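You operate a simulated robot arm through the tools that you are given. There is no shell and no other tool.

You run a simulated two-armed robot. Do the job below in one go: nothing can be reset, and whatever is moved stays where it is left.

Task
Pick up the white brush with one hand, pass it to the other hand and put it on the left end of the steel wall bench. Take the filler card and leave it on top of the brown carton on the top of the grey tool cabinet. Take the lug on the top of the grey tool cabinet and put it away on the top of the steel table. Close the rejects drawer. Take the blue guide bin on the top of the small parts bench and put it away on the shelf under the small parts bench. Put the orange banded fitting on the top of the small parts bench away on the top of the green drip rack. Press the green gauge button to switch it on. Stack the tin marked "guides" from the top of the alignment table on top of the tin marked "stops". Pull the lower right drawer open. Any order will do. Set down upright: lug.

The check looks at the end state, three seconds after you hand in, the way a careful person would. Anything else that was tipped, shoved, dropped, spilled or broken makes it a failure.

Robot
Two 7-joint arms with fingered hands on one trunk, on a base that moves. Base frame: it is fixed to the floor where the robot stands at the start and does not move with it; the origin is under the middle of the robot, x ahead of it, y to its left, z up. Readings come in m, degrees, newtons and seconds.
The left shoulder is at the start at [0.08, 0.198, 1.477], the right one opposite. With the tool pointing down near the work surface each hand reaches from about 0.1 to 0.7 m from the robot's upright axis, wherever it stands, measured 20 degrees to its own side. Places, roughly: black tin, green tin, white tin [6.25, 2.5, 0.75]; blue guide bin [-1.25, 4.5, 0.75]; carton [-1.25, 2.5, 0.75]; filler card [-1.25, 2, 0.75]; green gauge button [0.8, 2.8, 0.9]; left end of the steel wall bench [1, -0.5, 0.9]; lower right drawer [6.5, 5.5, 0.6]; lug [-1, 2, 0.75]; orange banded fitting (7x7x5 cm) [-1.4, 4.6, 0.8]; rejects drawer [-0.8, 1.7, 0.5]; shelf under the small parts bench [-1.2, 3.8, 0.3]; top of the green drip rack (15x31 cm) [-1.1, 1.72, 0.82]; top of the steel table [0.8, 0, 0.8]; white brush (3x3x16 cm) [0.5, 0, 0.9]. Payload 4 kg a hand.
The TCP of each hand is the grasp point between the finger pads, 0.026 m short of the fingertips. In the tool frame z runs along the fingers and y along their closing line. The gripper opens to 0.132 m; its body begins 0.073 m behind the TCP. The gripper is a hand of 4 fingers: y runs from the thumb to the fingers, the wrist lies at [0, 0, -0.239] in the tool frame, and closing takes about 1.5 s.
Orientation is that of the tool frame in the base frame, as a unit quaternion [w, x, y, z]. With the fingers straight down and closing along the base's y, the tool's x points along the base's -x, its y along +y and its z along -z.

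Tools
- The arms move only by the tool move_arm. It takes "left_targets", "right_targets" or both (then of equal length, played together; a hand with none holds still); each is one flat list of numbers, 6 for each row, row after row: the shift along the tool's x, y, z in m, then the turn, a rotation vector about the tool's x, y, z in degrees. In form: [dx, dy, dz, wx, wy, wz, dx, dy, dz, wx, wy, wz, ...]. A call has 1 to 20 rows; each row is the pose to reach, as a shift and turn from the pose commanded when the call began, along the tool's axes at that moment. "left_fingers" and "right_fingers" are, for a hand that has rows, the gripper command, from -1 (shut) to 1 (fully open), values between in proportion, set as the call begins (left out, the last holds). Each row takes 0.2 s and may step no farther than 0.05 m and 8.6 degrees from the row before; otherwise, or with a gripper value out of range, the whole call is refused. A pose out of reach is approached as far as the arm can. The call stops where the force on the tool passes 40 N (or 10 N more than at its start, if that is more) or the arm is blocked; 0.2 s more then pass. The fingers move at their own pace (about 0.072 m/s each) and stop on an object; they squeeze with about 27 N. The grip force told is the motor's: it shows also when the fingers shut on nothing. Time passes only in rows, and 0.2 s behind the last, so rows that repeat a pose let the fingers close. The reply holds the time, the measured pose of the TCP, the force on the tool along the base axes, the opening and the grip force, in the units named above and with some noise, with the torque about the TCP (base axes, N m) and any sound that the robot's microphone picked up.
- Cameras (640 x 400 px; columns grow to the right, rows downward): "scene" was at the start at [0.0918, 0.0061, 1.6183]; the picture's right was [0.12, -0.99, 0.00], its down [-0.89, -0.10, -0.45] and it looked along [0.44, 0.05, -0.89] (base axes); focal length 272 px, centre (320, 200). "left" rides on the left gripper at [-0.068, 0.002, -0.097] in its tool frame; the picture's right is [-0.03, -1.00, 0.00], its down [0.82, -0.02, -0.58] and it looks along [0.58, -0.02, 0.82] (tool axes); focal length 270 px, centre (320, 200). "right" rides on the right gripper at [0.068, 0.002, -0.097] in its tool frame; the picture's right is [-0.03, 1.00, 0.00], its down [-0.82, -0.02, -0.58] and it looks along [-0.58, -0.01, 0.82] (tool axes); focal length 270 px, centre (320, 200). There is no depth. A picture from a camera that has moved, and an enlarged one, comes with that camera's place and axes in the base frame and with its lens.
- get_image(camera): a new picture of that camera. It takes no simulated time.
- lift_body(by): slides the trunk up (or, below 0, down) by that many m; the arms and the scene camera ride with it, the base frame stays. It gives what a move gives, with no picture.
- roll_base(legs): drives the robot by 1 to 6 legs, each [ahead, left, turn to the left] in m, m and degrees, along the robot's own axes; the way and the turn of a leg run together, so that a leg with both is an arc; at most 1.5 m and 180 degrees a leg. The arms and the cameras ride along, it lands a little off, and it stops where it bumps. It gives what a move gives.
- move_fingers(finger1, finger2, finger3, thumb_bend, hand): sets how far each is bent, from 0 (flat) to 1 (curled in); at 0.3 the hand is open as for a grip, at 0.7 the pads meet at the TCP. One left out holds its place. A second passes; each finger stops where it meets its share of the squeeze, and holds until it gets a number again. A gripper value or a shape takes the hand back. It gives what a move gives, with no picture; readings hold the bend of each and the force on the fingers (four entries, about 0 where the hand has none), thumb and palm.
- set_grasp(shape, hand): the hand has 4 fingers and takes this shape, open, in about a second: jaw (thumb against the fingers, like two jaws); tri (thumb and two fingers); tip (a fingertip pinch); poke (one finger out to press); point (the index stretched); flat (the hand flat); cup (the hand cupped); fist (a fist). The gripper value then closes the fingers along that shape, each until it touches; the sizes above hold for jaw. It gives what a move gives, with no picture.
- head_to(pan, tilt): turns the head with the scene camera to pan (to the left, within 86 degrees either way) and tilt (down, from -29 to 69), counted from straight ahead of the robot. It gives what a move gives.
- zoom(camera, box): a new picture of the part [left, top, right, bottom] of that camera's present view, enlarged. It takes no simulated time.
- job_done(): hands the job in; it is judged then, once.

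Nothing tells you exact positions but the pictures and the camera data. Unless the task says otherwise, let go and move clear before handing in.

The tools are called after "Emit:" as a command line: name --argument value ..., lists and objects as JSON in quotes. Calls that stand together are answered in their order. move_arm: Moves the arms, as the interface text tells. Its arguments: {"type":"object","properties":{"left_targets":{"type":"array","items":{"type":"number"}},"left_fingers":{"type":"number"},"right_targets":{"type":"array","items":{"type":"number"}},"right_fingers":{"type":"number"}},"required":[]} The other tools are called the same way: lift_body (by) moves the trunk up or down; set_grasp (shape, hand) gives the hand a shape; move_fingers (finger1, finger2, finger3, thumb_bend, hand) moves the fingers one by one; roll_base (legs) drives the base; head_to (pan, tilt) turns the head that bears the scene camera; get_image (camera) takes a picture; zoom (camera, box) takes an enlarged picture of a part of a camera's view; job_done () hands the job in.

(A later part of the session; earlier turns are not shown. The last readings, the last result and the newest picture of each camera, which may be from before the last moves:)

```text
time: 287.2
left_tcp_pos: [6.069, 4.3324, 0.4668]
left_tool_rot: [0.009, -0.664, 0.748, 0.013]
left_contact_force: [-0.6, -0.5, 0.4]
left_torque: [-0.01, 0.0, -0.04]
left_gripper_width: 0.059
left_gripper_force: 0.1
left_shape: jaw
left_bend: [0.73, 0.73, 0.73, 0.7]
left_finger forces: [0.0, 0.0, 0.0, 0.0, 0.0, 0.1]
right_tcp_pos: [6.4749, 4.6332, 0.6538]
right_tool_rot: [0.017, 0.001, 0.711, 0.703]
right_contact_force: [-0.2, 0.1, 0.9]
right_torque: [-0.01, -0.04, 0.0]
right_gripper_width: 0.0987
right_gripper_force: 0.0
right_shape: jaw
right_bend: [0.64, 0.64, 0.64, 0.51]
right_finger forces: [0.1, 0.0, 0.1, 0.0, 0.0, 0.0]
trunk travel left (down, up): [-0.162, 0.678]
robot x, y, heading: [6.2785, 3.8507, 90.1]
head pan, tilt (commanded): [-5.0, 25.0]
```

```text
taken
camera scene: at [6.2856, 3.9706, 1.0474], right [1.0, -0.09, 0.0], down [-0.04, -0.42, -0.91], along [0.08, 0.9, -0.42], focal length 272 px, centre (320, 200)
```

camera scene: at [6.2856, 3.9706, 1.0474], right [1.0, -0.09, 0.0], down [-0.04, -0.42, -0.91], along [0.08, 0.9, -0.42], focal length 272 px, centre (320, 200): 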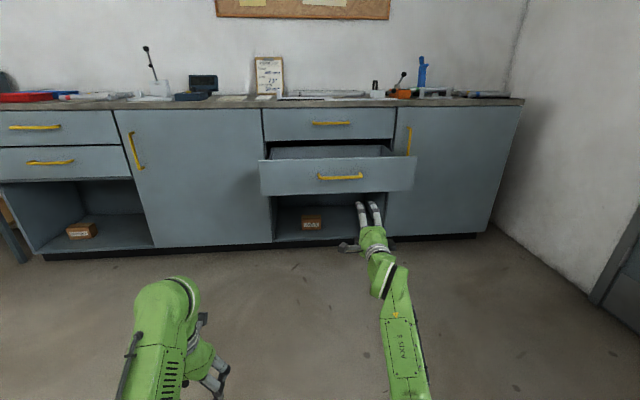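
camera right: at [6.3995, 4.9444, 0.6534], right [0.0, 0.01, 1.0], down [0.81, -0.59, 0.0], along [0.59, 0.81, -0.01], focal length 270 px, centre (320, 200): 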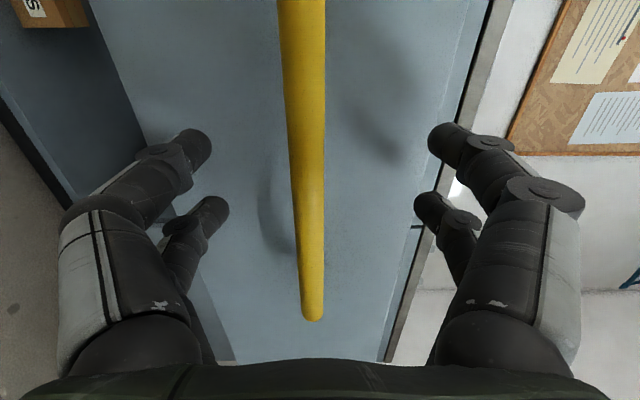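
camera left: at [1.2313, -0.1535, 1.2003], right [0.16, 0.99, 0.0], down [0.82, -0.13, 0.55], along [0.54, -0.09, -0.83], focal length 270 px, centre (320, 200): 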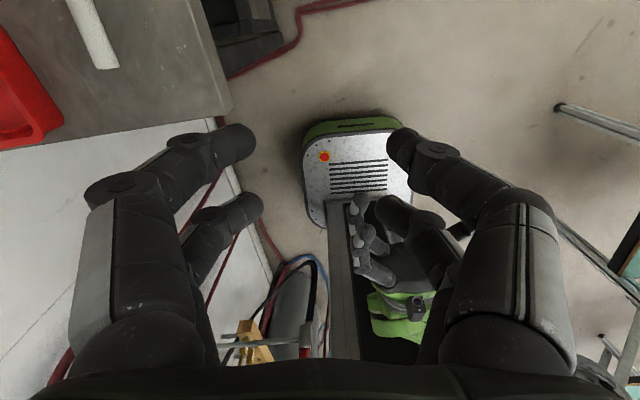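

The drawer stands fully open. I raise the trunk and return the right hand to its neutral downward pose.

Emit:
lift_body --by 0.4

Emit:
lift_body --by 0.2

Emit:
move_arm --right_targets '[0, 0, 0, 0, 0, -8.2, 0, 0, 0, 0, 0, -16.4, 0, 0, 0, 0, 0, -24.6, 0, 0, 0, 0, 0, -32.8, 0, 0, 0, 0, 0, -41, 0, 0, 0, 0, 0, -49.2, 0, 0, 0, 0, 0, -57.4, 0, 0, 0, 0, 0, -65.6, 0, 0, 0, 0, 0, -73.8, 0, 0, 0, 0, 0, -82, 0, 0, 0, 0, 0, -90]'

```text
time: 291.0
left_tcp_pos: [6.0688, 4.3326, 0.866]
left_tool_rot: [0.009, -0.664, 0.748, 0.012]
left_contact_force: [0.6, 0.5, -0.3]
left_torque: [-0.04, -0.01, -0.02]
left_gripper_width: 0.059
left_gripper_force: 0.1
left_shape: jaw
left_bend: [0.73, 0.73, 0.73, 0.7]
left_finger forces: [0.0, 0.0, 0.0, 0.0, 0.0, 0.1]
right_tcp_pos: [6.4735, 4.6336, 1.0536]
right_tool_rot: [0.017, 0.001, 0.711, 0.703]
right_contact_force: [0.3, -0.2, -0.7]
right_torque: [-0.01, 0.02, 0.0]
right_gripper_width: 0.0984
right_gripper_force: 0.1
right_shape: jaw
right_bend: [0.64, 0.64, 0.64, 0.51]
right_finger forces: [0.0, 0.0, 0.0, 0.0, 0.0, 0.0]
trunk travel left (down, up): [-0.562, 0.278]
robot x, y, heading: [6.2736, 3.8492, 89.7]
head pan, tilt (commanded): [-5.0, 25.0]
```

```text
time: 293.2
left_tcp_pos: [6.0689, 4.3346, 1.0661]
left_tool_rot: [0.009, -0.664, 0.748, 0.011]
left_contact_force: [-0.5, 0.2, 0.0]
left_torque: [-0.01, -0.01, -0.01]
left_gripper_width: 0.0591
left_gripper_force: 0.0
left_shape: jaw
left_bend: [0.73, 0.73, 0.73, 0.7]
left_finger forces: [0.1, 0.0, 0.1, 0.0, 0.0, 0.0]
right_tcp_pos: [6.4748, 4.6336, 1.2531]
right_tool_rot: [0.017, 0.002, 0.711, 0.703]
right_contact_force: [0.1, 0.6, -1.0]
right_torque: [0.01, 0.01, 0.01]
right_gripper_width: 0.0988
right_gripper_force: 0.2
right_shape: jaw
right_bend: [0.64, 0.64, 0.64, 0.51]
right_finger forces: [0.1, 0.1, 0.2, 0.0, 0.0, 0.1]
trunk travel left (down, up): [-0.762, 0.078]
robot x, y, heading: [6.276, 3.8477, 89.9]
head pan, tilt (commanded): [-5.0, 25.0]
```

```text
time: 295.6
left_tcp_pos: [6.0696, 4.3329, 1.0654]
left_tool_rot: [0.01, -0.664, 0.747, 0.012]
left_contact_force: [0.2, 0.5, 0.5]
left_torque: [0.01, 0.01, -0.02]
left_gripper_width: 0.0591
left_gripper_force: 0.0
left_shape: jaw
left_bend: [0.73, 0.73, 0.73, 0.7]
left_finger forces: [0.1, 0.1, 0.0, 0.1, 0.0, 0.1]
right_tcp_pos: [6.476, 4.6325, 1.2532]
right_tool_rot: [0.51, -0.503, 0.503, 0.484]
right_contact_force: [0.9, 0.7, 0.1]
right_torque: [-0.03, 0.0, 0.01]
right_gripper_width: 0.0985
right_gripper_force: 0.1
right_shape: jaw
right_bend: [0.64, 0.64, 0.64, 0.51]
right_finger forces: [0.0, 0.0, 0.0, 0.1, 0.1, 0.0]
trunk travel left (down, up): [-0.762, 0.078]
robot x, y, heading: [6.2763, 3.8552, 89.6]
head pan, tilt (commanded): [-5.0, 25.0]
```

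Emit:
move_arm --right_targets '[0.0312, 0, -0.002, 0, 7.5, 0, 0.0619, 0, -0.0081, 0, 15, 0, 0.0915, 0, -0.0182, 0, 22.5, 0, 0.1195, 0, -0.032, 0, 30, 0, 0.1455, 0, -0.0494, 0, 37.5, 0, 0.169, 0, -0.07, 0, 45, 0, 0.1896, 0, -0.0935, 0, 52.5, 0, 0.207, 0, -0.1195, 0, 60, 0, 0.2208, 0, -0.1475, 0, 67.5, 0, 0.2309, 0, -0.1771, 0, 75, 0, 0.237, 0, -0.2078, 0, 82.5, 0, 0.239, 0, -0.239, 0, 90, 0]'

Emit:
head_to --pan 70 --tilt 20

Emit:
get_image --camera "scene"

```text
time: 298.2
left_tcp_pos: [6.0681, 4.333, 1.0663]
left_tool_rot: [0.01, -0.663, 0.748, 0.013]
left_contact_force: [1.0, 0.5, -0.6]
left_torque: [-0.02, 0.02, 0.0]
left_gripper_width: 0.0589
left_gripper_force: 0.1
left_shape: jaw
left_bend: [0.73, 0.73, 0.73, 0.7]
left_finger forces: [0.0, 0.0, 0.0, 0.0, 0.0, 0.1]
right_tcp_pos: [6.4741, 4.3908, 1.0187]
right_tool_rot: [0.004, -0.698, 0.716, -0.013]
right_contact_force: [0.3, 0.0, -0.3]
right_torque: [-0.01, 0.0, -0.02]
right_gripper_width: 0.0988
right_gripper_force: 0.1
right_shape: jaw
right_bend: [0.64, 0.64, 0.64, 0.51]
right_finger forces: [0.0, 0.1, 0.1, 0.0, 0.0, 0.1]
trunk travel left (down, up): [-0.762, 0.078]
robot x, y, heading: [6.2738, 3.8536, 89.9]
head pan, tilt (commanded): [-5.0, 25.0]
```

```text
time: 299.7
left_tcp_pos: [6.0686, 4.3329, 1.066]
left_tool_rot: [0.009, -0.664, 0.748, 0.013]
left_contact_force: [-0.7, 0.7, 0.0]
left_torque: [0.02, 0.03, 0.01]
left_gripper_width: 0.0591
left_gripper_force: 0.1
left_shape: jaw
left_bend: [0.73, 0.73, 0.73, 0.7]
left_finger forces: [0.1, 0.0, 0.0, 0.0, 0.0, 0.0]
right_tcp_pos: [6.475, 4.3917, 1.017]
right_tool_rot: [0.004, -0.698, 0.716, -0.012]
right_contact_force: [0.3, -0.7, 0.4]
right_torque: [-0.03, 0.0, 0.0]
right_gripper_width: 0.0988
right_gripper_force: 0.0
right_shape: jaw
right_bend: [0.64, 0.64, 0.64, 0.51]
right_finger forces: [0.1, 0.1, 0.0, 0.1, 0.1, 0.1]
trunk travel left (down, up): [-0.762, 0.078]
robot x, y, heading: [6.279, 3.8487, 89.8]
head pan, tilt (commanded): [70.0, 20.0]
```

```text
taken
camera scene: at [6.1899, 3.9117, 1.6554], right [0.35, 0.94, 0.0], down [0.32, -0.12, -0.94], along [-0.88, 0.33, -0.34], focal length 272 px, centre (320, 200)
```

scene: 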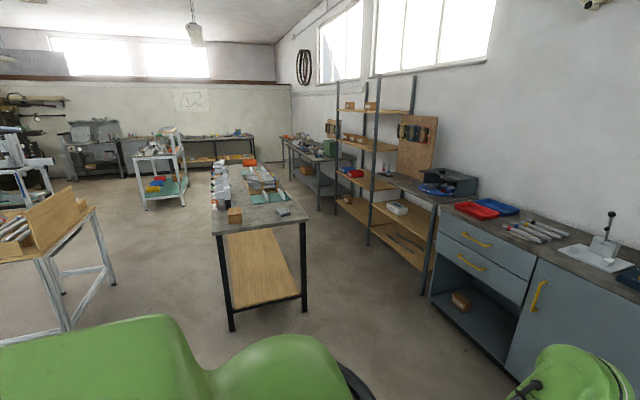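

Now I turn west and drive back through the lane toward the gauge trolley.

Emit:
roll_base --legs '[[0, 0, 90.2], [1.3, 0.52, 0], [1.2, 0, 0]]'

Emit:
head_to --pan 0 --tilt 25

Emit:
get_image --camera "scene"

```text
time: 316.2
left_tcp_pos: [3.2843, 3.1798, 1.0666]
left_tool_rot: [0.003, 0.998, -0.068, -0.016]
left_contact_force: [1.0, -0.8, -0.2]
left_torque: [0.01, -0.01, 0.01]
left_gripper_width: 0.0592
left_gripper_force: 0.1
left_shape: jaw
left_bend: [0.73, 0.73, 0.73, 0.7]
left_finger forces: [0.0, 0.0, 0.1, 0.0, 0.1, 0.1]
right_tcp_pos: [3.2334, 3.5869, 1.0188]
right_tool_rot: [-0.011, 1.0, -0.022, 0.005]
right_contact_force: [-0.1, -0.3, 0.6]
right_torque: [0.02, -0.01, -0.02]
right_gripper_width: 0.099
right_gripper_force: 0.0
right_shape: jaw
right_bend: [0.64, 0.64, 0.64, 0.51]
right_finger forces: [0.0, 0.0, 0.0, 0.1, 0.0, 0.1]
trunk travel left (down, up): [-0.762, 0.078]
robot x, y, heading: [3.769, 3.3803, 178.5]
head pan, tilt (commanded): [70.0, 20.0]
```

```text
time: 317.6
left_tcp_pos: [3.2834, 3.1808, 1.0656]
left_tool_rot: [0.002, 0.998, -0.068, -0.015]
left_contact_force: [1.0, -1.3, 0.1]
left_torque: [0.01, -0.01, 0.0]
left_gripper_width: 0.0592
left_gripper_force: 0.0
left_shape: jaw
left_bend: [0.73, 0.73, 0.73, 0.7]
left_finger forces: [0.1, 0.0, 0.1, 0.1, 0.0, 0.0]
right_tcp_pos: [3.2316, 3.5859, 1.0169]
right_tool_rot: [-0.011, 1.0, -0.022, 0.005]
right_contact_force: [-0.4, -0.7, -0.3]
right_torque: [0.03, -0.02, -0.01]
right_gripper_width: 0.0986
right_gripper_force: 0.0
right_shape: jaw
right_bend: [0.64, 0.64, 0.64, 0.51]
right_finger forces: [0.0, 0.1, 0.0, 0.0, 0.1, 0.1]
trunk travel left (down, up): [-0.762, 0.078]
robot x, y, heading: [3.7691, 3.3779, 178.8]
head pan, tilt (commanded): [0.0, 25.0]
```

```text
taken
camera scene: at [3.6467, 3.3814, 1.6473], right [0.02, 1.0, 0.0], down [0.42, -0.01, -0.91], along [-0.91, 0.02, -0.42], focal length 272 px, centre (320, 200)
```

scene: 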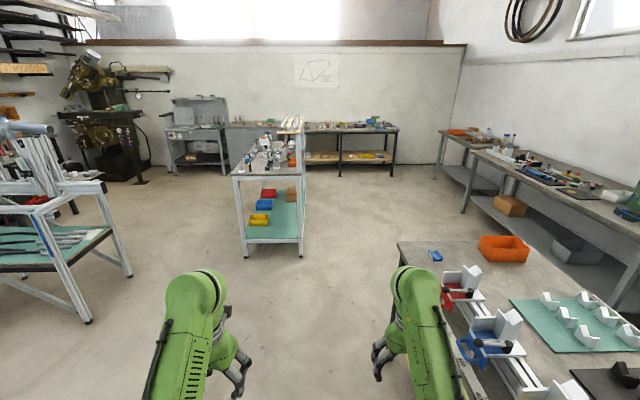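

I can see the gauge trolley ahead. Let me zoom on it to find the green button.

Emit:
zoom --camera "scene" --box '[210, 100, 330, 190]'

Emit:
zoom --camera "scene" --box '[420, 100, 640, 240]'

```text
4.44 times, centred on (270, 145) of scene
camera zoom: at [3.6467, 3.3814, 1.6473], right [0.02, 1.0, 0.0], down [0.42, -0.01, -0.91], along [-0.91, 0.02, -0.42], focal length 1211 px, centre (542, 444)
```

zoom: 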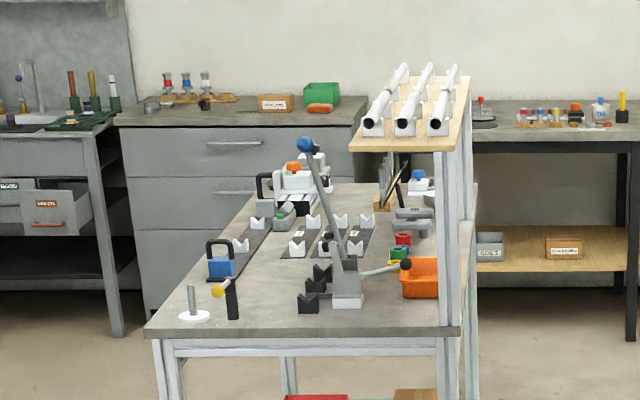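

```text
2.86 times, centred on (530, 170) of scene
camera zoom: at [3.6467, 3.3814, 1.6473], right [0.02, 1.0, 0.0], down [0.42, -0.01, -0.91], along [-0.91, 0.02, -0.42], focal length 778 px, centre (-280, 286)
```

zoom: 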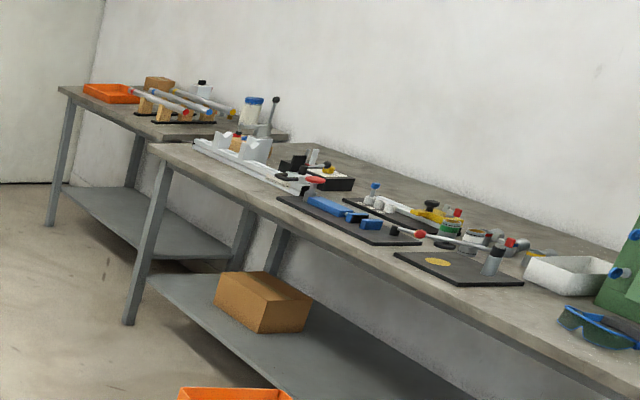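

I continue west, sidestep at x≈2.3, and pass between the trolley and the first frame stand to its front side.

Emit:
roll_base --legs '[[1.45, 0, 1], [0, 0.88, 0], [0, 0, 20], [1.45, 0, 0]]'

Emit:
head_to --pan -60 --tilt 30

Emit:
get_image --camera "scene"

```text
time: 337.0
left_tcp_pos: [0.5577, 1.6523, 1.0661]
left_tool_rot: [0.005, 0.993, 0.116, -0.015]
left_contact_force: [0.0, 0.5, -0.6]
left_torque: [0.0, -0.01, -0.01]
left_gripper_width: 0.0592
left_gripper_force: 0.0
left_shape: jaw
left_bend: [0.73, 0.73, 0.73, 0.7]
left_finger forces: [0.0, 0.0, 0.1, 0.0, 0.1, 0.1]
right_tcp_pos: [0.3626, 2.0126, 1.0173]
right_tool_rot: [-0.012, 0.987, 0.162, 0.004]
right_contact_force: [0.6, -0.2, 1.6]
right_torque: [0.01, 0.02, -0.02]
right_gripper_width: 0.0987
right_gripper_force: 0.0
right_shape: jaw
right_bend: [0.64, 0.64, 0.64, 0.51]
right_finger forces: [0.0, 0.0, 0.0, 0.0, 0.0, 0.0]
trunk travel left (down, up): [-0.762, 0.078]
robot x, y, heading: [0.9381, 2.0148, -160.2]
head pan, tilt (commanded): [0.0, 25.0]
```

```text
time: 338.3
left_tcp_pos: [0.5563, 1.6526, 1.0661]
left_tool_rot: [0.005, 0.993, 0.117, -0.015]
left_contact_force: [0.3, 0.6, -0.3]
left_torque: [-0.01, 0.01, 0.0]
left_gripper_width: 0.0589
left_gripper_force: 0.1
left_shape: jaw
left_bend: [0.73, 0.73, 0.73, 0.7]
left_finger forces: [0.1, 0.1, 0.0, 0.0, 0.0, 0.0]
right_tcp_pos: [0.3618, 2.0116, 1.0177]
right_tool_rot: [-0.012, 0.986, 0.163, 0.003]
right_contact_force: [0.4, 0.2, -1.2]
right_torque: [0.0, 0.01, 0.0]
right_gripper_width: 0.0988
right_gripper_force: 0.0
right_shape: jaw
right_bend: [0.64, 0.64, 0.64, 0.51]
right_finger forces: [0.0, 0.1, 0.0, 0.0, 0.0, 0.1]
trunk travel left (down, up): [-0.762, 0.078]
robot x, y, heading: [0.9373, 2.012, -159.9]
head pan, tilt (commanded): [-60.0, 30.0]
```

```text
taken
camera scene: at [0.8394, 2.0616, 1.6393], right [0.64, 0.77, 0.0], down [0.38, -0.32, -0.87], along [-0.66, 0.56, -0.5], focal length 272 px, centre (320, 200)
```

scene: 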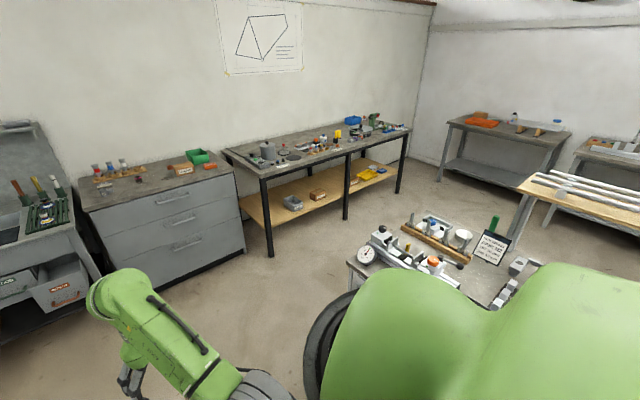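

The gauge trolley is on my right. I step back from it and turn to face it.

Emit:
roll_base --legs '[[0.1, 0.3, 0], [0, 0, -110]]'

Emit:
head_to --pan 0 --tilt 35

Emit:
get_image --camera "scene"

Emit:
zoom --camera "scene" --box '[200, 120, 440, 270]'

```text
time: 345.1
left_tcp_pos: [0.7391, 2.1795, 1.0663]
left_tool_rot: [0.01, -0.663, 0.748, 0.012]
left_contact_force: [0.9, -0.4, 0.2]
left_torque: [0.0, -0.02, 0.0]
left_gripper_width: 0.0592
left_gripper_force: 0.1
left_shape: jaw
left_bend: [0.73, 0.73, 0.73, 0.7]
left_finger forces: [0.1, 0.1, 0.0, 0.0, 0.1, 0.1]
right_tcp_pos: [1.1434, 2.2365, 1.0172]
right_tool_rot: [0.004, -0.697, 0.717, -0.012]
right_contact_force: [-0.2, -0.1, -0.1]
right_torque: [-0.01, -0.02, -0.04]
right_gripper_width: 0.0988
right_gripper_force: 0.0
right_shape: jaw
right_bend: [0.64, 0.64, 0.64, 0.51]
right_finger forces: [0.1, 0.2, 0.1, 0.0, 0.0, 0.0]
trunk travel left (down, up): [-0.762, 0.078]
robot x, y, heading: [0.9454, 1.6986, 89.4]
head pan, tilt (commanded): [-60.0, 30.0]
```

```text
time: 346.4
left_tcp_pos: [0.7381, 2.1794, 1.0661]
left_tool_rot: [0.008, -0.664, 0.748, 0.012]
left_contact_force: [0.7, -0.4, 0.1]
left_torque: [0.01, 0.01, 0.01]
left_gripper_width: 0.0588
left_gripper_force: 0.0
left_shape: jaw
left_bend: [0.73, 0.73, 0.73, 0.7]
left_finger forces: [0.0, 0.1, 0.0, 0.0, 0.1, 0.0]
right_tcp_pos: [1.1443, 2.2383, 1.0174]
right_tool_rot: [0.004, -0.698, 0.716, -0.012]
right_contact_force: [0.0, 0.5, -0.6]
right_torque: [0.02, -0.01, 0.03]
right_gripper_width: 0.099
right_gripper_force: 0.0
right_shape: jaw
right_bend: [0.64, 0.64, 0.64, 0.51]
right_finger forces: [0.0, 0.1, 0.0, 0.1, 0.0, 0.0]
trunk travel left (down, up): [-0.762, 0.078]
robot x, y, heading: [0.9485, 1.697, 89.9]
head pan, tilt (commanded): [0.0, 35.0]
```

```text
taken
camera scene: at [0.9466, 1.8137, 1.6315], right [1.0, -0.01, 0.0], down [0.0, -0.57, -0.82], along [0.0, 0.82, -0.57], focal length 272 px, centre (320, 200)
```

scene: 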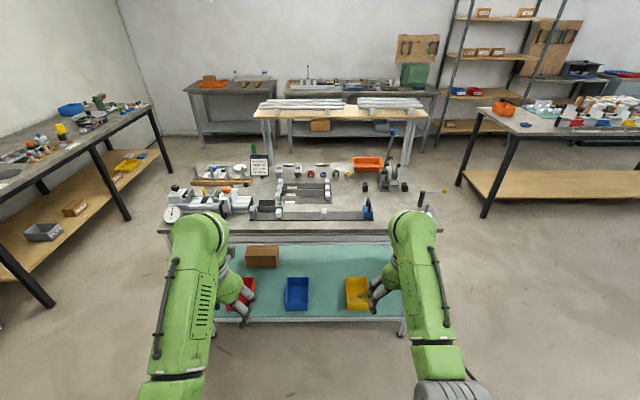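

```text
2.67 times, centred on (320, 195) of scene
camera zoom: at [0.9466, 1.8137, 1.6315], right [1.0, -0.01, 0.0], down [0.0, -0.57, -0.82], along [0.0, 0.82, -0.57], focal length 726 px, centre (320, 213)
```

zoom: 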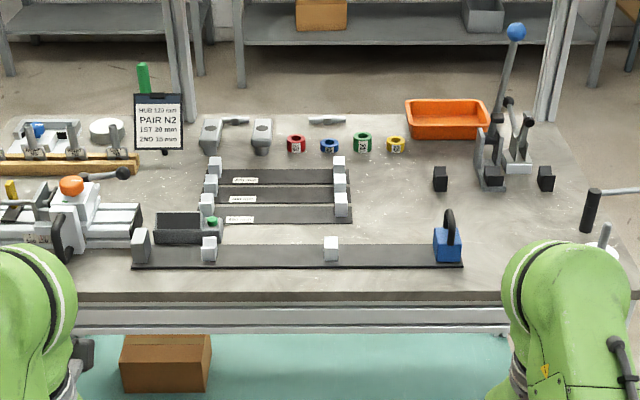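

The gauge unit with its green button is at about (0.758, 2.834, 0.9). I zoom in on it and try the "poke" shape on the left hand.

Emit:
zoom --camera "scene" --box '[240, 180, 310, 230]'

Emit:
set_grasp --hand "left" --shape "poke"

Emit:
get_image --camera "left"

```text
8.00 times, centred on (275, 205) of scene
camera zoom: at [0.9466, 1.8137, 1.6315], right [1.0, -0.01, 0.0], down [0.0, -0.57, -0.82], along [0.0, 0.82, -0.57], focal length 2180 px, centre (680, 160)
```

zoom: 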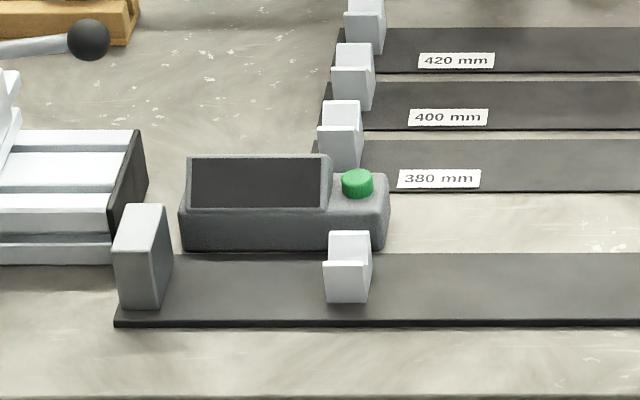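

```text
time: 347.3
left_tcp_pos: [0.739, 2.1796, 1.0671]
left_tool_rot: [0.008, -0.663, 0.748, 0.013]
left_contact_force: [-0.6, -0.5, 0.7]
left_torque: [0.02, -0.03, 0.01]
left_gripper_width: 0.0
left_gripper_force: 0.0
left_shape: poke
left_bend: [1.0, 1.0, 1.0, 0.34]
left_finger forces: [0.0, 0.0, 0.1, 0.1, 0.1, 0.0]
right_tcp_pos: [1.1438, 2.2378, 1.0172]
right_tool_rot: [0.005, -0.697, 0.717, -0.012]
right_contact_force: [0.5, -0.2, 0.5]
right_torque: [-0.02, 0.0, 0.02]
right_gripper_width: 0.0988
right_gripper_force: 0.1
right_shape: jaw
right_bend: [0.64, 0.64, 0.64, 0.51]
right_finger forces: [0.1, 0.0, 0.1, 0.0, 0.0, 0.0]
trunk travel left (down, up): [-0.762, 0.078]
robot x, y, heading: [0.9445, 1.6927, 89.6]
head pan, tilt (commanded): [0.0, 35.0]
```

```text
taken
camera left: at [0.745, 2.2457, 1.1653], right [1.0, -0.1, -0.01], down [-0.08, -0.83, 0.55], along [-0.06, -0.55, -0.83], focal length 270 px, centre (320, 200)
```

left: 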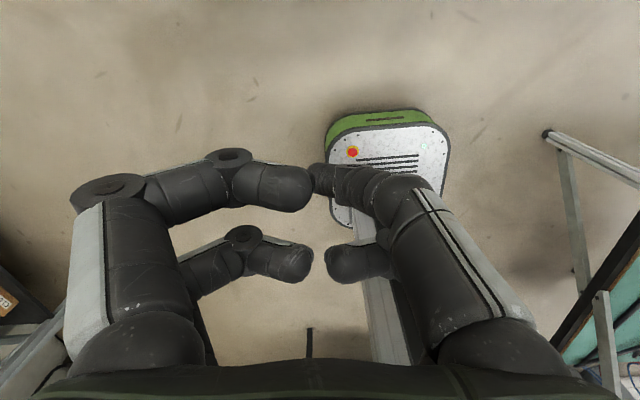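

The button is on the unit's right end. "Poke" shows all fingers curled alike here, so I check the "point" shape too.

Emit:
set_grasp --hand "left" --shape "point"

Emit:
get_image --camera "left"

```text
time: 348.2
left_tcp_pos: [0.7381, 2.1783, 1.0652]
left_tool_rot: [0.009, -0.663, 0.748, 0.013]
left_contact_force: [0.0, 0.6, 0.3]
left_torque: [0.02, -0.01, -0.02]
left_gripper_width: 0.0003
left_gripper_force: 0.0
left_shape: point
left_bend: [0.24, 0.99, 1.0, 0.39]
left_finger forces: [0.1, 0.0, 0.0, 0.0, 0.0, 0.1]
right_tcp_pos: [1.1431, 2.2381, 1.0165]
right_tool_rot: [0.004, -0.697, 0.717, -0.012]
right_contact_force: [-0.8, 0.0, 0.5]
right_torque: [0.04, -0.01, -0.01]
right_gripper_width: 0.0985
right_gripper_force: 0.0
right_shape: jaw
right_bend: [0.64, 0.64, 0.64, 0.51]
right_finger forces: [0.0, 0.0, 0.0, 0.0, 0.0, 0.0]
trunk travel left (down, up): [-0.762, 0.078]
robot x, y, heading: [0.9457, 1.6995, 89.5]
head pan, tilt (commanded): [0.0, 35.0]
```

```text
taken
camera left: at [0.745, 2.2457, 1.1653], right [1.0, -0.1, -0.01], down [-0.08, -0.83, 0.55], along [-0.06, -0.55, -0.83], focal length 270 px, centre (320, 200)
```

left: 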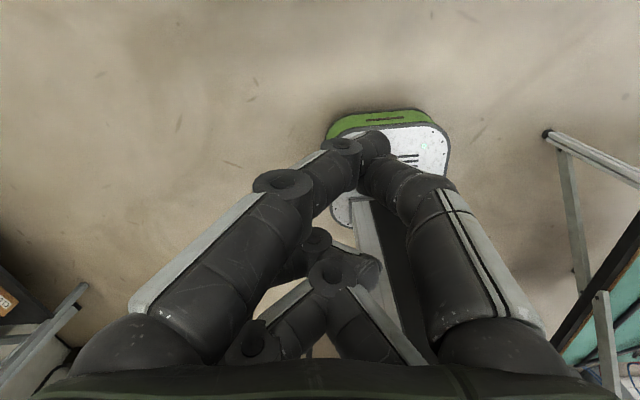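

I'll use the closed jaw instead: its two fingertip pairs are well known to me, 4.6 cm apart. I close the left hand, raise the right hand a little, and drive closer.

Emit:
set_grasp --hand "left" --shape "jaw"

Emit:
move_arm --left_targets '[0, 0, -0.01, 0, 0, 0, 0, 0, -0.02, 0, 0, 0, 0, 0, -0.02, 0, 0, 0, 0, 0, -0.02, 0, 0, 0, 0, 0, -0.02, 0, 0, 0, 0, 0, -0.02, 0, 0, 0]' --right_targets '[0, 0, -0.02, 0, 0, 0, 0, 0, -0.04, 0, 0, 0, 0, 0, -0.06, 0, 0, 0, 0, 0, -0.08, 0, 0, 0, 0, 0, -0.08, 0, 0, 0, 0, 0, -0.08, 0, 0, 0]' --left_fingers -1 --right_fingers 0

Emit:
roll_base --legs '[[0.52, 0.04, 0.4]]'

Emit:
head_to --pan 10 --tilt 50

Emit:
get_image --camera "scene"

```text
time: 349.1
left_tcp_pos: [0.7398, 2.1805, 1.0652]
left_tool_rot: [0.009, -0.663, 0.748, 0.014]
left_contact_force: [0.0, 0.0, 0.2]
left_torque: [-0.01, 0.01, -0.01]
left_gripper_width: 0.1319
left_gripper_force: 0.1
left_shape: jaw
left_bend: [0.3, 0.3, 0.3, 0.3]
left_finger forces: [0.0, 0.0, 0.0, 0.1, 0.0, 0.0]
right_tcp_pos: [1.1438, 2.2377, 1.0176]
right_tool_rot: [0.004, -0.697, 0.716, -0.012]
right_contact_force: [0.2, 0.2, -0.1]
right_torque: [-0.01, -0.02, 0.0]
right_gripper_width: 0.0989
right_gripper_force: 0.1
right_shape: jaw
right_bend: [0.64, 0.64, 0.64, 0.51]
right_finger forces: [0.0, 0.0, 0.0, 0.0, 0.0, 0.0]
trunk travel left (down, up): [-0.762, 0.078]
robot x, y, heading: [0.9483, 1.6959, 89.6]
head pan, tilt (commanded): [0.0, 35.0]
```

```text
time: 350.5
left_tcp_pos: [0.7397, 2.1851, 1.071]
left_tool_rot: [0.008, -0.664, 0.748, 0.013]
left_contact_force: [-0.2, 0.6, 0.0]
left_torque: [0.02, 0.0, 0.01]
left_gripper_width: 0.0
left_gripper_force: 26.8
left_shape: jaw
left_bend: [0.62, 0.63, 0.63, 0.7]
left_finger forces: [0.0, 0.0, 0.0, 0.0, 0.0, 0.0]
left hand out of reach, approached as far as the arm can: row 1, 2, 3, 4, 5, 6
right_tcp_pos: [1.1421, 2.2397, 1.0965]
right_tool_rot: [0.004, -0.697, 0.717, -0.012]
right_contact_force: [-0.2, -0.1, 0.2]
right_torque: [0.01, -0.02, -0.01]
right_gripper_width: 0.0665
right_gripper_force: 0.1
right_shape: jaw
right_bend: [0.73, 0.73, 0.73, 0.7]
right_finger forces: [0.0, 0.0, 0.0, 0.0, 0.0, 0.0]
trunk travel left (down, up): [-0.762, 0.078]
robot x, y, heading: [0.948, 1.6962, 89.7]
head pan, tilt (commanded): [0.0, 35.0]
```

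```text
time: 353.6
left_tcp_pos: [0.7002, 2.7166, 1.0713]
left_tool_rot: [0.01, -0.664, 0.748, 0.014]
left_contact_force: [0.4, -0.2, 0.4]
left_torque: [-0.01, -0.02, 0.0]
left_gripper_width: 0.0002
left_gripper_force: 27.1
left_shape: jaw
left_bend: [0.62, 0.63, 0.63, 0.7]
left_finger forces: [0.1, 0.0, 0.0, 0.0, 0.0, 0.0]
right_tcp_pos: [1.1038, 2.7713, 1.0986]
right_tool_rot: [0.005, -0.699, 0.715, -0.011]
right_contact_force: [-0.7, -0.3, 0.5]
right_torque: [0.02, 0.01, 0.03]
right_gripper_width: 0.0666
right_gripper_force: 0.0
right_shape: jaw
right_bend: [0.73, 0.73, 0.73, 0.7]
right_finger forces: [0.1, 0.0, 0.0, 0.0, 0.0, 0.0]
trunk travel left (down, up): [-0.762, 0.078]
robot x, y, heading: [0.9087, 2.2324, 90.2]
head pan, tilt (commanded): [0.0, 35.0]
```

```text
time: 354.3
left_tcp_pos: [0.7008, 2.718, 1.0711]
left_tool_rot: [0.009, -0.664, 0.747, 0.013]
left_contact_force: [0.5, 0.6, 0.1]
left_torque: [-0.03, 0.02, -0.01]
left_gripper_width: 0.0001
left_gripper_force: 26.7
left_shape: jaw
left_bend: [0.62, 0.63, 0.63, 0.7]
left_finger forces: [0.0, 0.1, 0.0, 0.0, 0.0, 0.0]
right_tcp_pos: [1.1036, 2.7729, 1.0981]
right_tool_rot: [0.005, -0.699, 0.715, -0.012]
right_contact_force: [0.7, -0.4, 0.1]
right_torque: [0.01, -0.03, 0.02]
right_gripper_width: 0.0664
right_gripper_force: 0.1
right_shape: jaw
right_bend: [0.73, 0.73, 0.73, 0.7]
right_finger forces: [0.0, 0.0, 0.1, 0.0, 0.0, 0.0]
trunk travel left (down, up): [-0.762, 0.078]
robot x, y, heading: [0.9065, 2.2324, 89.9]
head pan, tilt (commanded): [10.0, 50.0]
```

```text
taken
camera scene: at [0.8949, 2.3348, 1.6098], right [0.99, 0.17, 0.0], down [0.13, -0.75, -0.64], along [-0.11, 0.63, -0.77], focal length 272 px, centre (320, 200)
```

scene: 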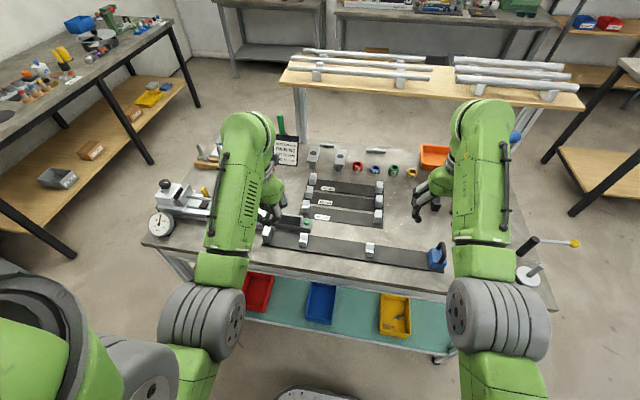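

Emit:
zoom --camera "scene" --box '[250, 180, 350, 260]'

Emit:
get_image --camera "left"

```text
5.00 times, centred on (300, 220) of scene
camera zoom: at [0.8949, 2.3348, 1.6098], right [0.99, 0.17, 0.0], down [0.13, -0.75, -0.64], along [-0.11, 0.63, -0.77], focal length 1362 px, centre (420, 100)
```

zoom: 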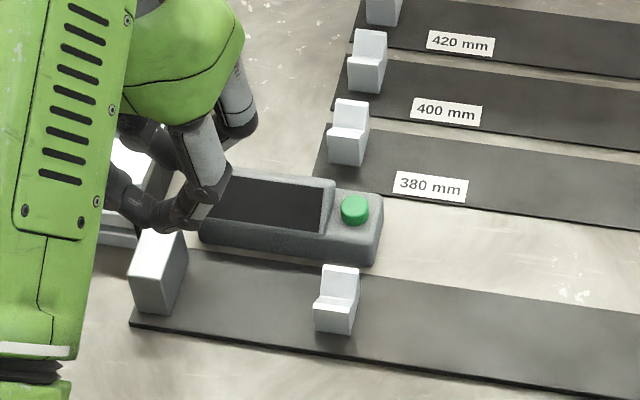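

```text
taken
camera left: at [0.7064, 2.7848, 1.1701], right [1.0, -0.09, -0.01], down [-0.07, -0.83, 0.55], along [-0.06, -0.55, -0.83], focal length 270 px, centre (320, 200)
```

left: 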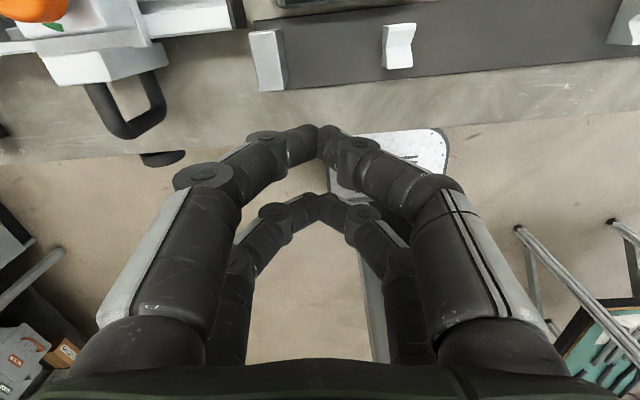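

Triangulated, the button top is at about (0.771, 2.815, 0.919). I turn the left hand 90° and position its left fingertip pair above the button.

Emit:
move_arm --left_targets '[-0.0097, -0.0072, 0, 0, 0, 8.2, -0.0195, -0.0145, 0, 0, 0, 16.4, -0.0292, -0.0217, 0, 0, 0, 24.6, -0.0389, -0.029, 0, 0, 0, 32.8, -0.0486, -0.0362, 0, 0, 0, 41, -0.0584, -0.0435, 0, 0, 0, 49.2, -0.0681, -0.0507, 0, 0, 0, 57.4, -0.0778, -0.058, 0, 0, 0, 65.6, -0.0875, -0.0652, 0, 0, 0, 73.8, -0.0973, -0.0725, 0, 0, 0, 82, -0.107, -0.0797, 0, 0, 0, 90]'

Emit:
get_image --camera "left"

Emit:
zoom --camera "scene" --box '[230, 140, 390, 260]'

```text
time: 356.7
left_tcp_pos: [0.9545, 2.7488, 0.9318]
left_tool_rot: [-0.003, -0.052, 0.996, 0.071]
left_contact_force: [-5.7, 6.6, 27.0]
left_torque: [0.4, -0.31, 0.08]
left_gripper_width: 0.0001
left_gripper_force: 27.2
left_shape: jaw
left_bend: [0.62, 0.63, 0.63, 0.69]
left_finger forces: [0.0, 0.0, 0.1, 0.0, 0.0, 0.0]
left hand out of reach, approached as far as the arm can: row 1, 2, 3, 4, 5, 6, 7, 8, 9, 10, 11
right_tcp_pos: [1.1014, 2.7713, 1.0995]
right_tool_rot: [0.005, -0.698, 0.716, -0.012]
right_contact_force: [-1.0, -0.9, 0.2]
right_torque: [0.0, -0.01, 0.0]
right_gripper_width: 0.0667
right_gripper_force: 0.0
right_shape: jaw
right_bend: [0.73, 0.73, 0.73, 0.7]
right_finger forces: [0.1, 0.0, 0.1, 0.1, 0.0, 0.1]
trunk travel left (down, up): [-0.762, 0.078]
robot x, y, heading: [0.9069, 2.2291, 90.1]
head pan, tilt (commanded): [10.0, 50.0]
```

```text
taken
camera left: at [1.0228, 2.7444, 1.0283], right [0.13, -0.98, -0.14], down [-0.8, -0.19, 0.57], along [-0.58, 0.04, -0.81], focal length 270 px, centre (320, 200)
```

left: 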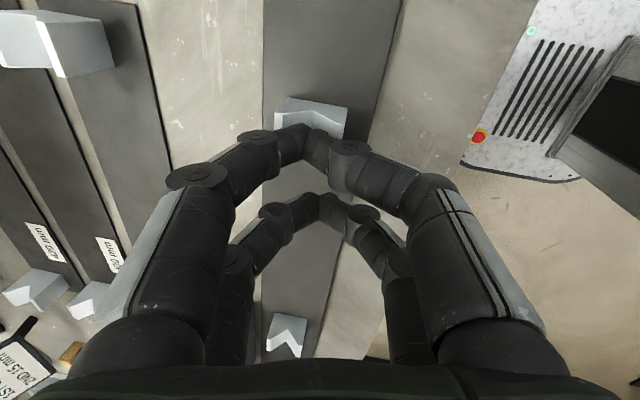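

```text
3.33 times, centred on (310, 200) of scene
camera zoom: at [0.8918, 2.3321, 1.6105], right [0.99, 0.17, 0.0], down [0.13, -0.75, -0.64], along [-0.11, 0.63, -0.77], focal length 908 px, centre (353, 200)
```

zoom: 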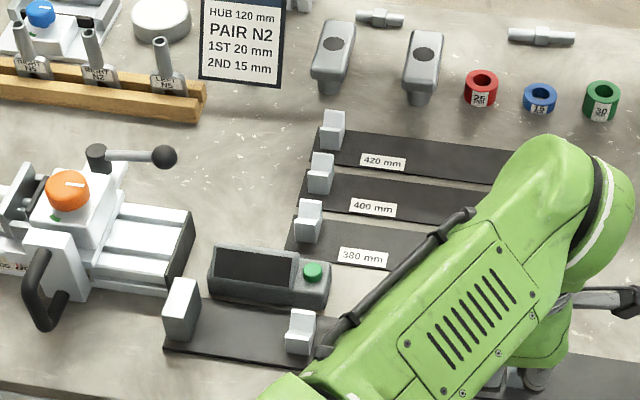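

The left arm could not reach that turned pose and drifted down onto a V-block on the rail. I lift it off immediately, gently.

Emit:
move_arm --left_targets '[0, 0, -0.015, 0, 0, 0, 0, 0, -0.03, 0, 0, 0]'

Emit:
get_image --camera "left"

Emit:
zoom --camera "scene" --box '[230, 140, 470, 300]'

```text
time: 357.3
left_tcp_pos: [0.9639, 2.7365, 0.9487]
left_tool_rot: [-0.007, -0.057, 0.996, 0.066]
left_contact_force: [-0.2, -0.3, 0.0]
left_torque: [0.03, -0.02, -0.01]
left_gripper_width: 0.0
left_gripper_force: 27.1
left_shape: jaw
left_bend: [0.62, 0.63, 0.63, 0.69]
left_finger forces: [0.0, 0.1, 0.0, 0.1, 0.1, 0.0]
left hand out of reach, approached as far as the arm can: row 2
right_tcp_pos: [1.1051, 2.771, 1.0987]
right_tool_rot: [0.005, -0.698, 0.716, -0.011]
right_contact_force: [0.3, -0.3, -1.3]
right_torque: [0.01, 0.02, 0.02]
right_gripper_width: 0.0667
right_gripper_force: 0.1
right_shape: jaw
right_bend: [0.73, 0.73, 0.73, 0.7]
right_finger forces: [0.1, 0.1, 0.1, 0.1, 0.0, 0.0]
trunk travel left (down, up): [-0.762, 0.078]
robot x, y, heading: [0.9067, 2.2322, 89.7]
head pan, tilt (commanded): [10.0, 50.0]
```

```text
taken
camera left: at [1.0344, 2.7347, 1.0443], right [0.14, -0.98, -0.13], down [-0.8, -0.19, 0.58], along [-0.59, 0.03, -0.81], focal length 270 px, centre (320, 200)
```

left: 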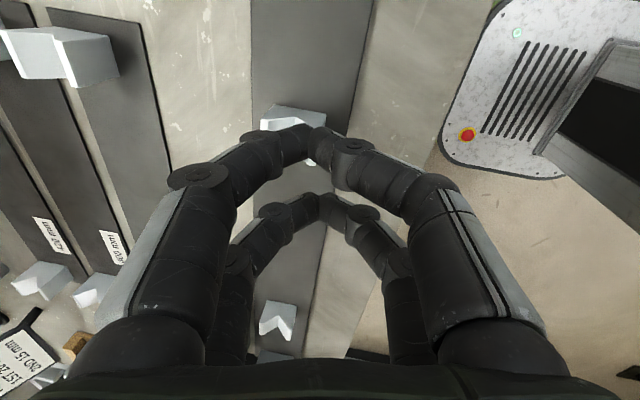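

```text
2.50 times, centred on (350, 220) of scene
camera zoom: at [0.8952, 2.3322, 1.6098], right [0.99, 0.17, 0.0], down [0.13, -0.75, -0.64], along [-0.11, 0.63, -0.77], focal length 681 px, centre (245, 150)
```

zoom: 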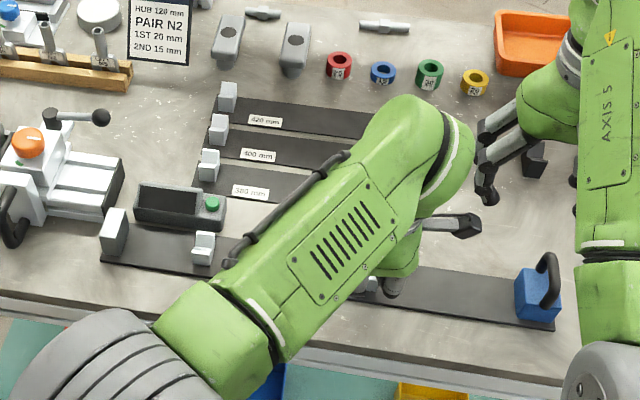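

The hand is clear and the block looks undisturbed. Since the arm pose is now fine in orientation, I'll raise the trunk a little and use the base to carry the fingertips over the button.

Emit:
lift_body --by 0.07

Emit:
roll_base --legs '[[0.077, 0.171, 0.3]]'

Emit:
get_image --camera "left"

Emit:
zoom --camera "scene" --box '[250, 140, 450, 280]'

```text
time: 358.4
left_tcp_pos: [0.9629, 2.7412, 1.0191]
left_tool_rot: [-0.006, -0.057, 0.996, 0.067]
left_contact_force: [0.8, 0.2, 0.5]
left_torque: [0.02, -0.02, -0.02]
left_gripper_width: 0.0
left_gripper_force: 26.5
left_shape: jaw
left_bend: [0.62, 0.63, 0.63, 0.69]
left_finger forces: [0.0, 0.1, 0.1, 0.1, 0.0, 0.0]
right_tcp_pos: [1.1038, 2.7738, 1.1665]
right_tool_rot: [0.003, -0.699, 0.715, -0.012]
right_contact_force: [-0.7, -0.5, -0.9]
right_torque: [-0.01, 0.02, -0.01]
right_gripper_width: 0.0666
right_gripper_force: 0.0
right_shape: jaw
right_bend: [0.73, 0.73, 0.73, 0.7]
right_finger forces: [0.0, 0.0, 0.1, 0.1, 0.0, 0.0]
trunk travel left (down, up): [-0.832, 0.008]
robot x, y, heading: [0.9065, 2.2285, 89.8]
head pan, tilt (commanded): [10.0, 50.0]
```

```text
time: 359.9
left_tcp_pos: [0.796, 2.8153, 1.0203]
left_tool_rot: [-0.009, -0.059, 0.996, 0.068]
left_contact_force: [0.7, -0.1, 0.3]
left_torque: [0.05, -0.01, 0.03]
left_gripper_width: 0.0
left_gripper_force: 27.4
left_shape: jaw
left_bend: [0.62, 0.63, 0.63, 0.69]
left_finger forces: [0.0, 0.0, 0.0, 0.0, 0.0, 0.0]
right_tcp_pos: [0.9359, 2.8497, 1.168]
right_tool_rot: [0.004, -0.7, 0.714, -0.01]
right_contact_force: [0.5, -0.4, 0.5]
right_torque: [0.05, 0.06, -0.02]
right_gripper_width: 0.0667
right_gripper_force: 0.1
right_shape: jaw
right_bend: [0.73, 0.73, 0.73, 0.7]
right_finger forces: [0.0, 0.0, 0.1, 0.0, 0.1, 0.1]
trunk travel left (down, up): [-0.832, 0.008]
robot x, y, heading: [0.7402, 2.3057, 90.0]
head pan, tilt (commanded): [10.0, 50.0]
```

```text
taken
camera left: at [0.8658, 2.8126, 1.116], right [0.14, -0.98, -0.14], down [-0.79, -0.2, 0.58], along [-0.59, 0.03, -0.81], focal length 270 px, centre (320, 200)
```

left: 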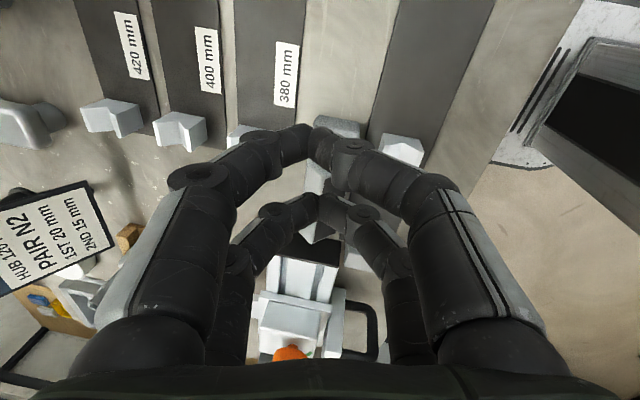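

```text
2.86 times, centred on (350, 210) of scene
camera zoom: at [0.7316, 2.4079, 1.68], right [0.98, 0.18, 0.0], down [0.13, -0.75, -0.64], along [-0.12, 0.63, -0.76], focal length 778 px, centre (234, 171)
```

zoom: 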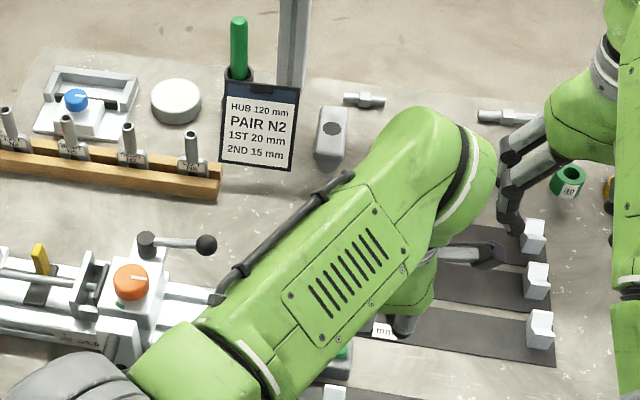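

The fingertip pair is right above the button (a sliver of green is still visible beside the arm). I lower the trunk to just above it, then press gently.

Emit:
lift_body --by -0.065

Emit:
get_image --camera "left"

Emit:
zoom --camera "scene" --box '[280, 180, 400, 290]'

```text
time: 361.0
left_tcp_pos: [0.7909, 2.8168, 0.9549]
left_tool_rot: [-0.006, -0.06, 0.996, 0.067]
left_contact_force: [0.1, 0.1, 0.1]
left_torque: [-0.01, 0.01, 0.0]
left_gripper_width: 0.0
left_gripper_force: 27.0
left_shape: jaw
left_bend: [0.62, 0.63, 0.63, 0.69]
left_finger forces: [0.1, 0.0, 0.0, 0.1, 0.0, 0.0]
right_tcp_pos: [0.9308, 2.8493, 1.1013]
right_tool_rot: [0.004, -0.701, 0.713, -0.012]
right_contact_force: [-0.6, 0.0, -0.1]
right_torque: [0.01, -0.02, 0.04]
right_gripper_width: 0.0664
right_gripper_force: 0.1
right_shape: jaw
right_bend: [0.73, 0.73, 0.73, 0.7]
right_finger forces: [0.0, 0.1, 0.0, 0.1, 0.0, 0.0]
trunk travel left (down, up): [-0.767, 0.073]
robot x, y, heading: [0.7394, 2.303, 90.2]
head pan, tilt (commanded): [10.0, 50.0]
```

```text
taken
camera left: at [0.8615, 2.8143, 1.0508], right [0.14, -0.98, -0.13], down [-0.8, -0.2, 0.57], along [-0.59, 0.02, -0.81], focal length 270 px, centre (320, 200)
```

left: 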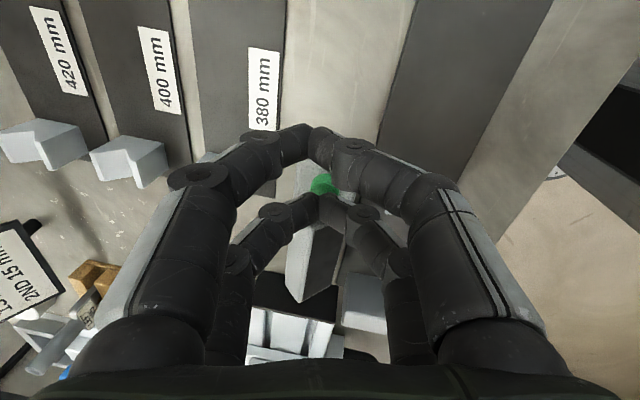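

```text
3.64 times, centred on (340, 235) of scene
camera zoom: at [0.7249, 2.4104, 1.6148], right [0.98, 0.18, 0.0], down [0.14, -0.75, -0.64], along [-0.11, 0.63, -0.77], focal length 991 px, centre (247, 73)
```

zoom: 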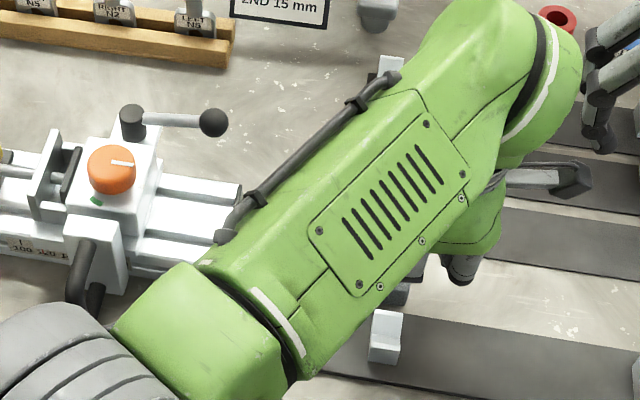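

The camera shows the green button right at the pressing fingertips. I lower in small steps and watch force and sound.

Emit:
lift_body --by -0.01

Emit:
lift_body --by -0.004

Emit:
get_image --camera "left"

```text
time: 361.6
left_tcp_pos: [0.7924, 2.8161, 0.9442]
left_tool_rot: [-0.007, -0.059, 0.996, 0.067]
left_contact_force: [0.8, 0.2, 1.4]
left_torque: [-0.02, -0.01, 0.02]
left_gripper_width: 0.0
left_gripper_force: 26.6
left_shape: jaw
left_bend: [0.62, 0.63, 0.63, 0.69]
left_finger forces: [0.0, 0.1, 0.0, 0.0, 0.0, 0.0]
right_tcp_pos: [0.931, 2.8495, 1.0921]
right_tool_rot: [0.004, -0.701, 0.713, -0.012]
right_contact_force: [-0.6, -0.6, 0.5]
right_torque: [-0.01, -0.03, 0.01]
right_gripper_width: 0.0665
right_gripper_force: 0.0
right_shape: jaw
right_bend: [0.73, 0.73, 0.73, 0.7]
right_finger forces: [0.1, 0.0, 0.1, 0.0, 0.0, 0.0]
trunk travel left (down, up): [-0.757, 0.083]
robot x, y, heading: [0.7398, 2.3025, 90.4]
head pan, tilt (commanded): [10.0, 50.0]
heard: click
```

```text
time: 362.1
left_tcp_pos: [0.7933, 2.8154, 0.9413]
left_tool_rot: [-0.006, -0.06, 0.996, 0.068]
left_contact_force: [0.0, 0.8, 4.2]
left_torque: [0.0, 0.11, 0.0]
left_gripper_width: 0.0
left_gripper_force: 27.1
left_shape: jaw
left_bend: [0.62, 0.63, 0.64, 0.69]
left_finger forces: [0.0, 0.0, 0.0, 0.0, 0.1, 0.1]
right_tcp_pos: [0.9316, 2.8505, 1.0896]
right_tool_rot: [0.004, -0.701, 0.713, -0.012]
right_contact_force: [-0.7, 0.1, -0.3]
right_torque: [-0.03, 0.02, 0.02]
right_gripper_width: 0.0665
right_gripper_force: 0.2
right_shape: jaw
right_bend: [0.73, 0.73, 0.73, 0.7]
right_finger forces: [0.1, 0.1, 0.0, 0.0, 0.0, 0.0]
trunk travel left (down, up): [-0.753, 0.087]
robot x, y, heading: [0.7437, 2.3074, 90.2]
head pan, tilt (commanded): [10.0, 50.0]
```

```text
taken
camera left: at [0.8622, 2.8135, 1.0377], right [0.14, -0.98, -0.14], down [-0.8, -0.2, 0.57], along [-0.59, 0.03, -0.81], focal length 270 px, centre (320, 200)
```

left: 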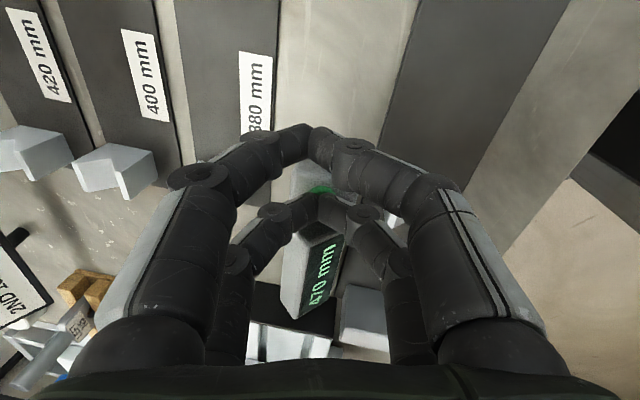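

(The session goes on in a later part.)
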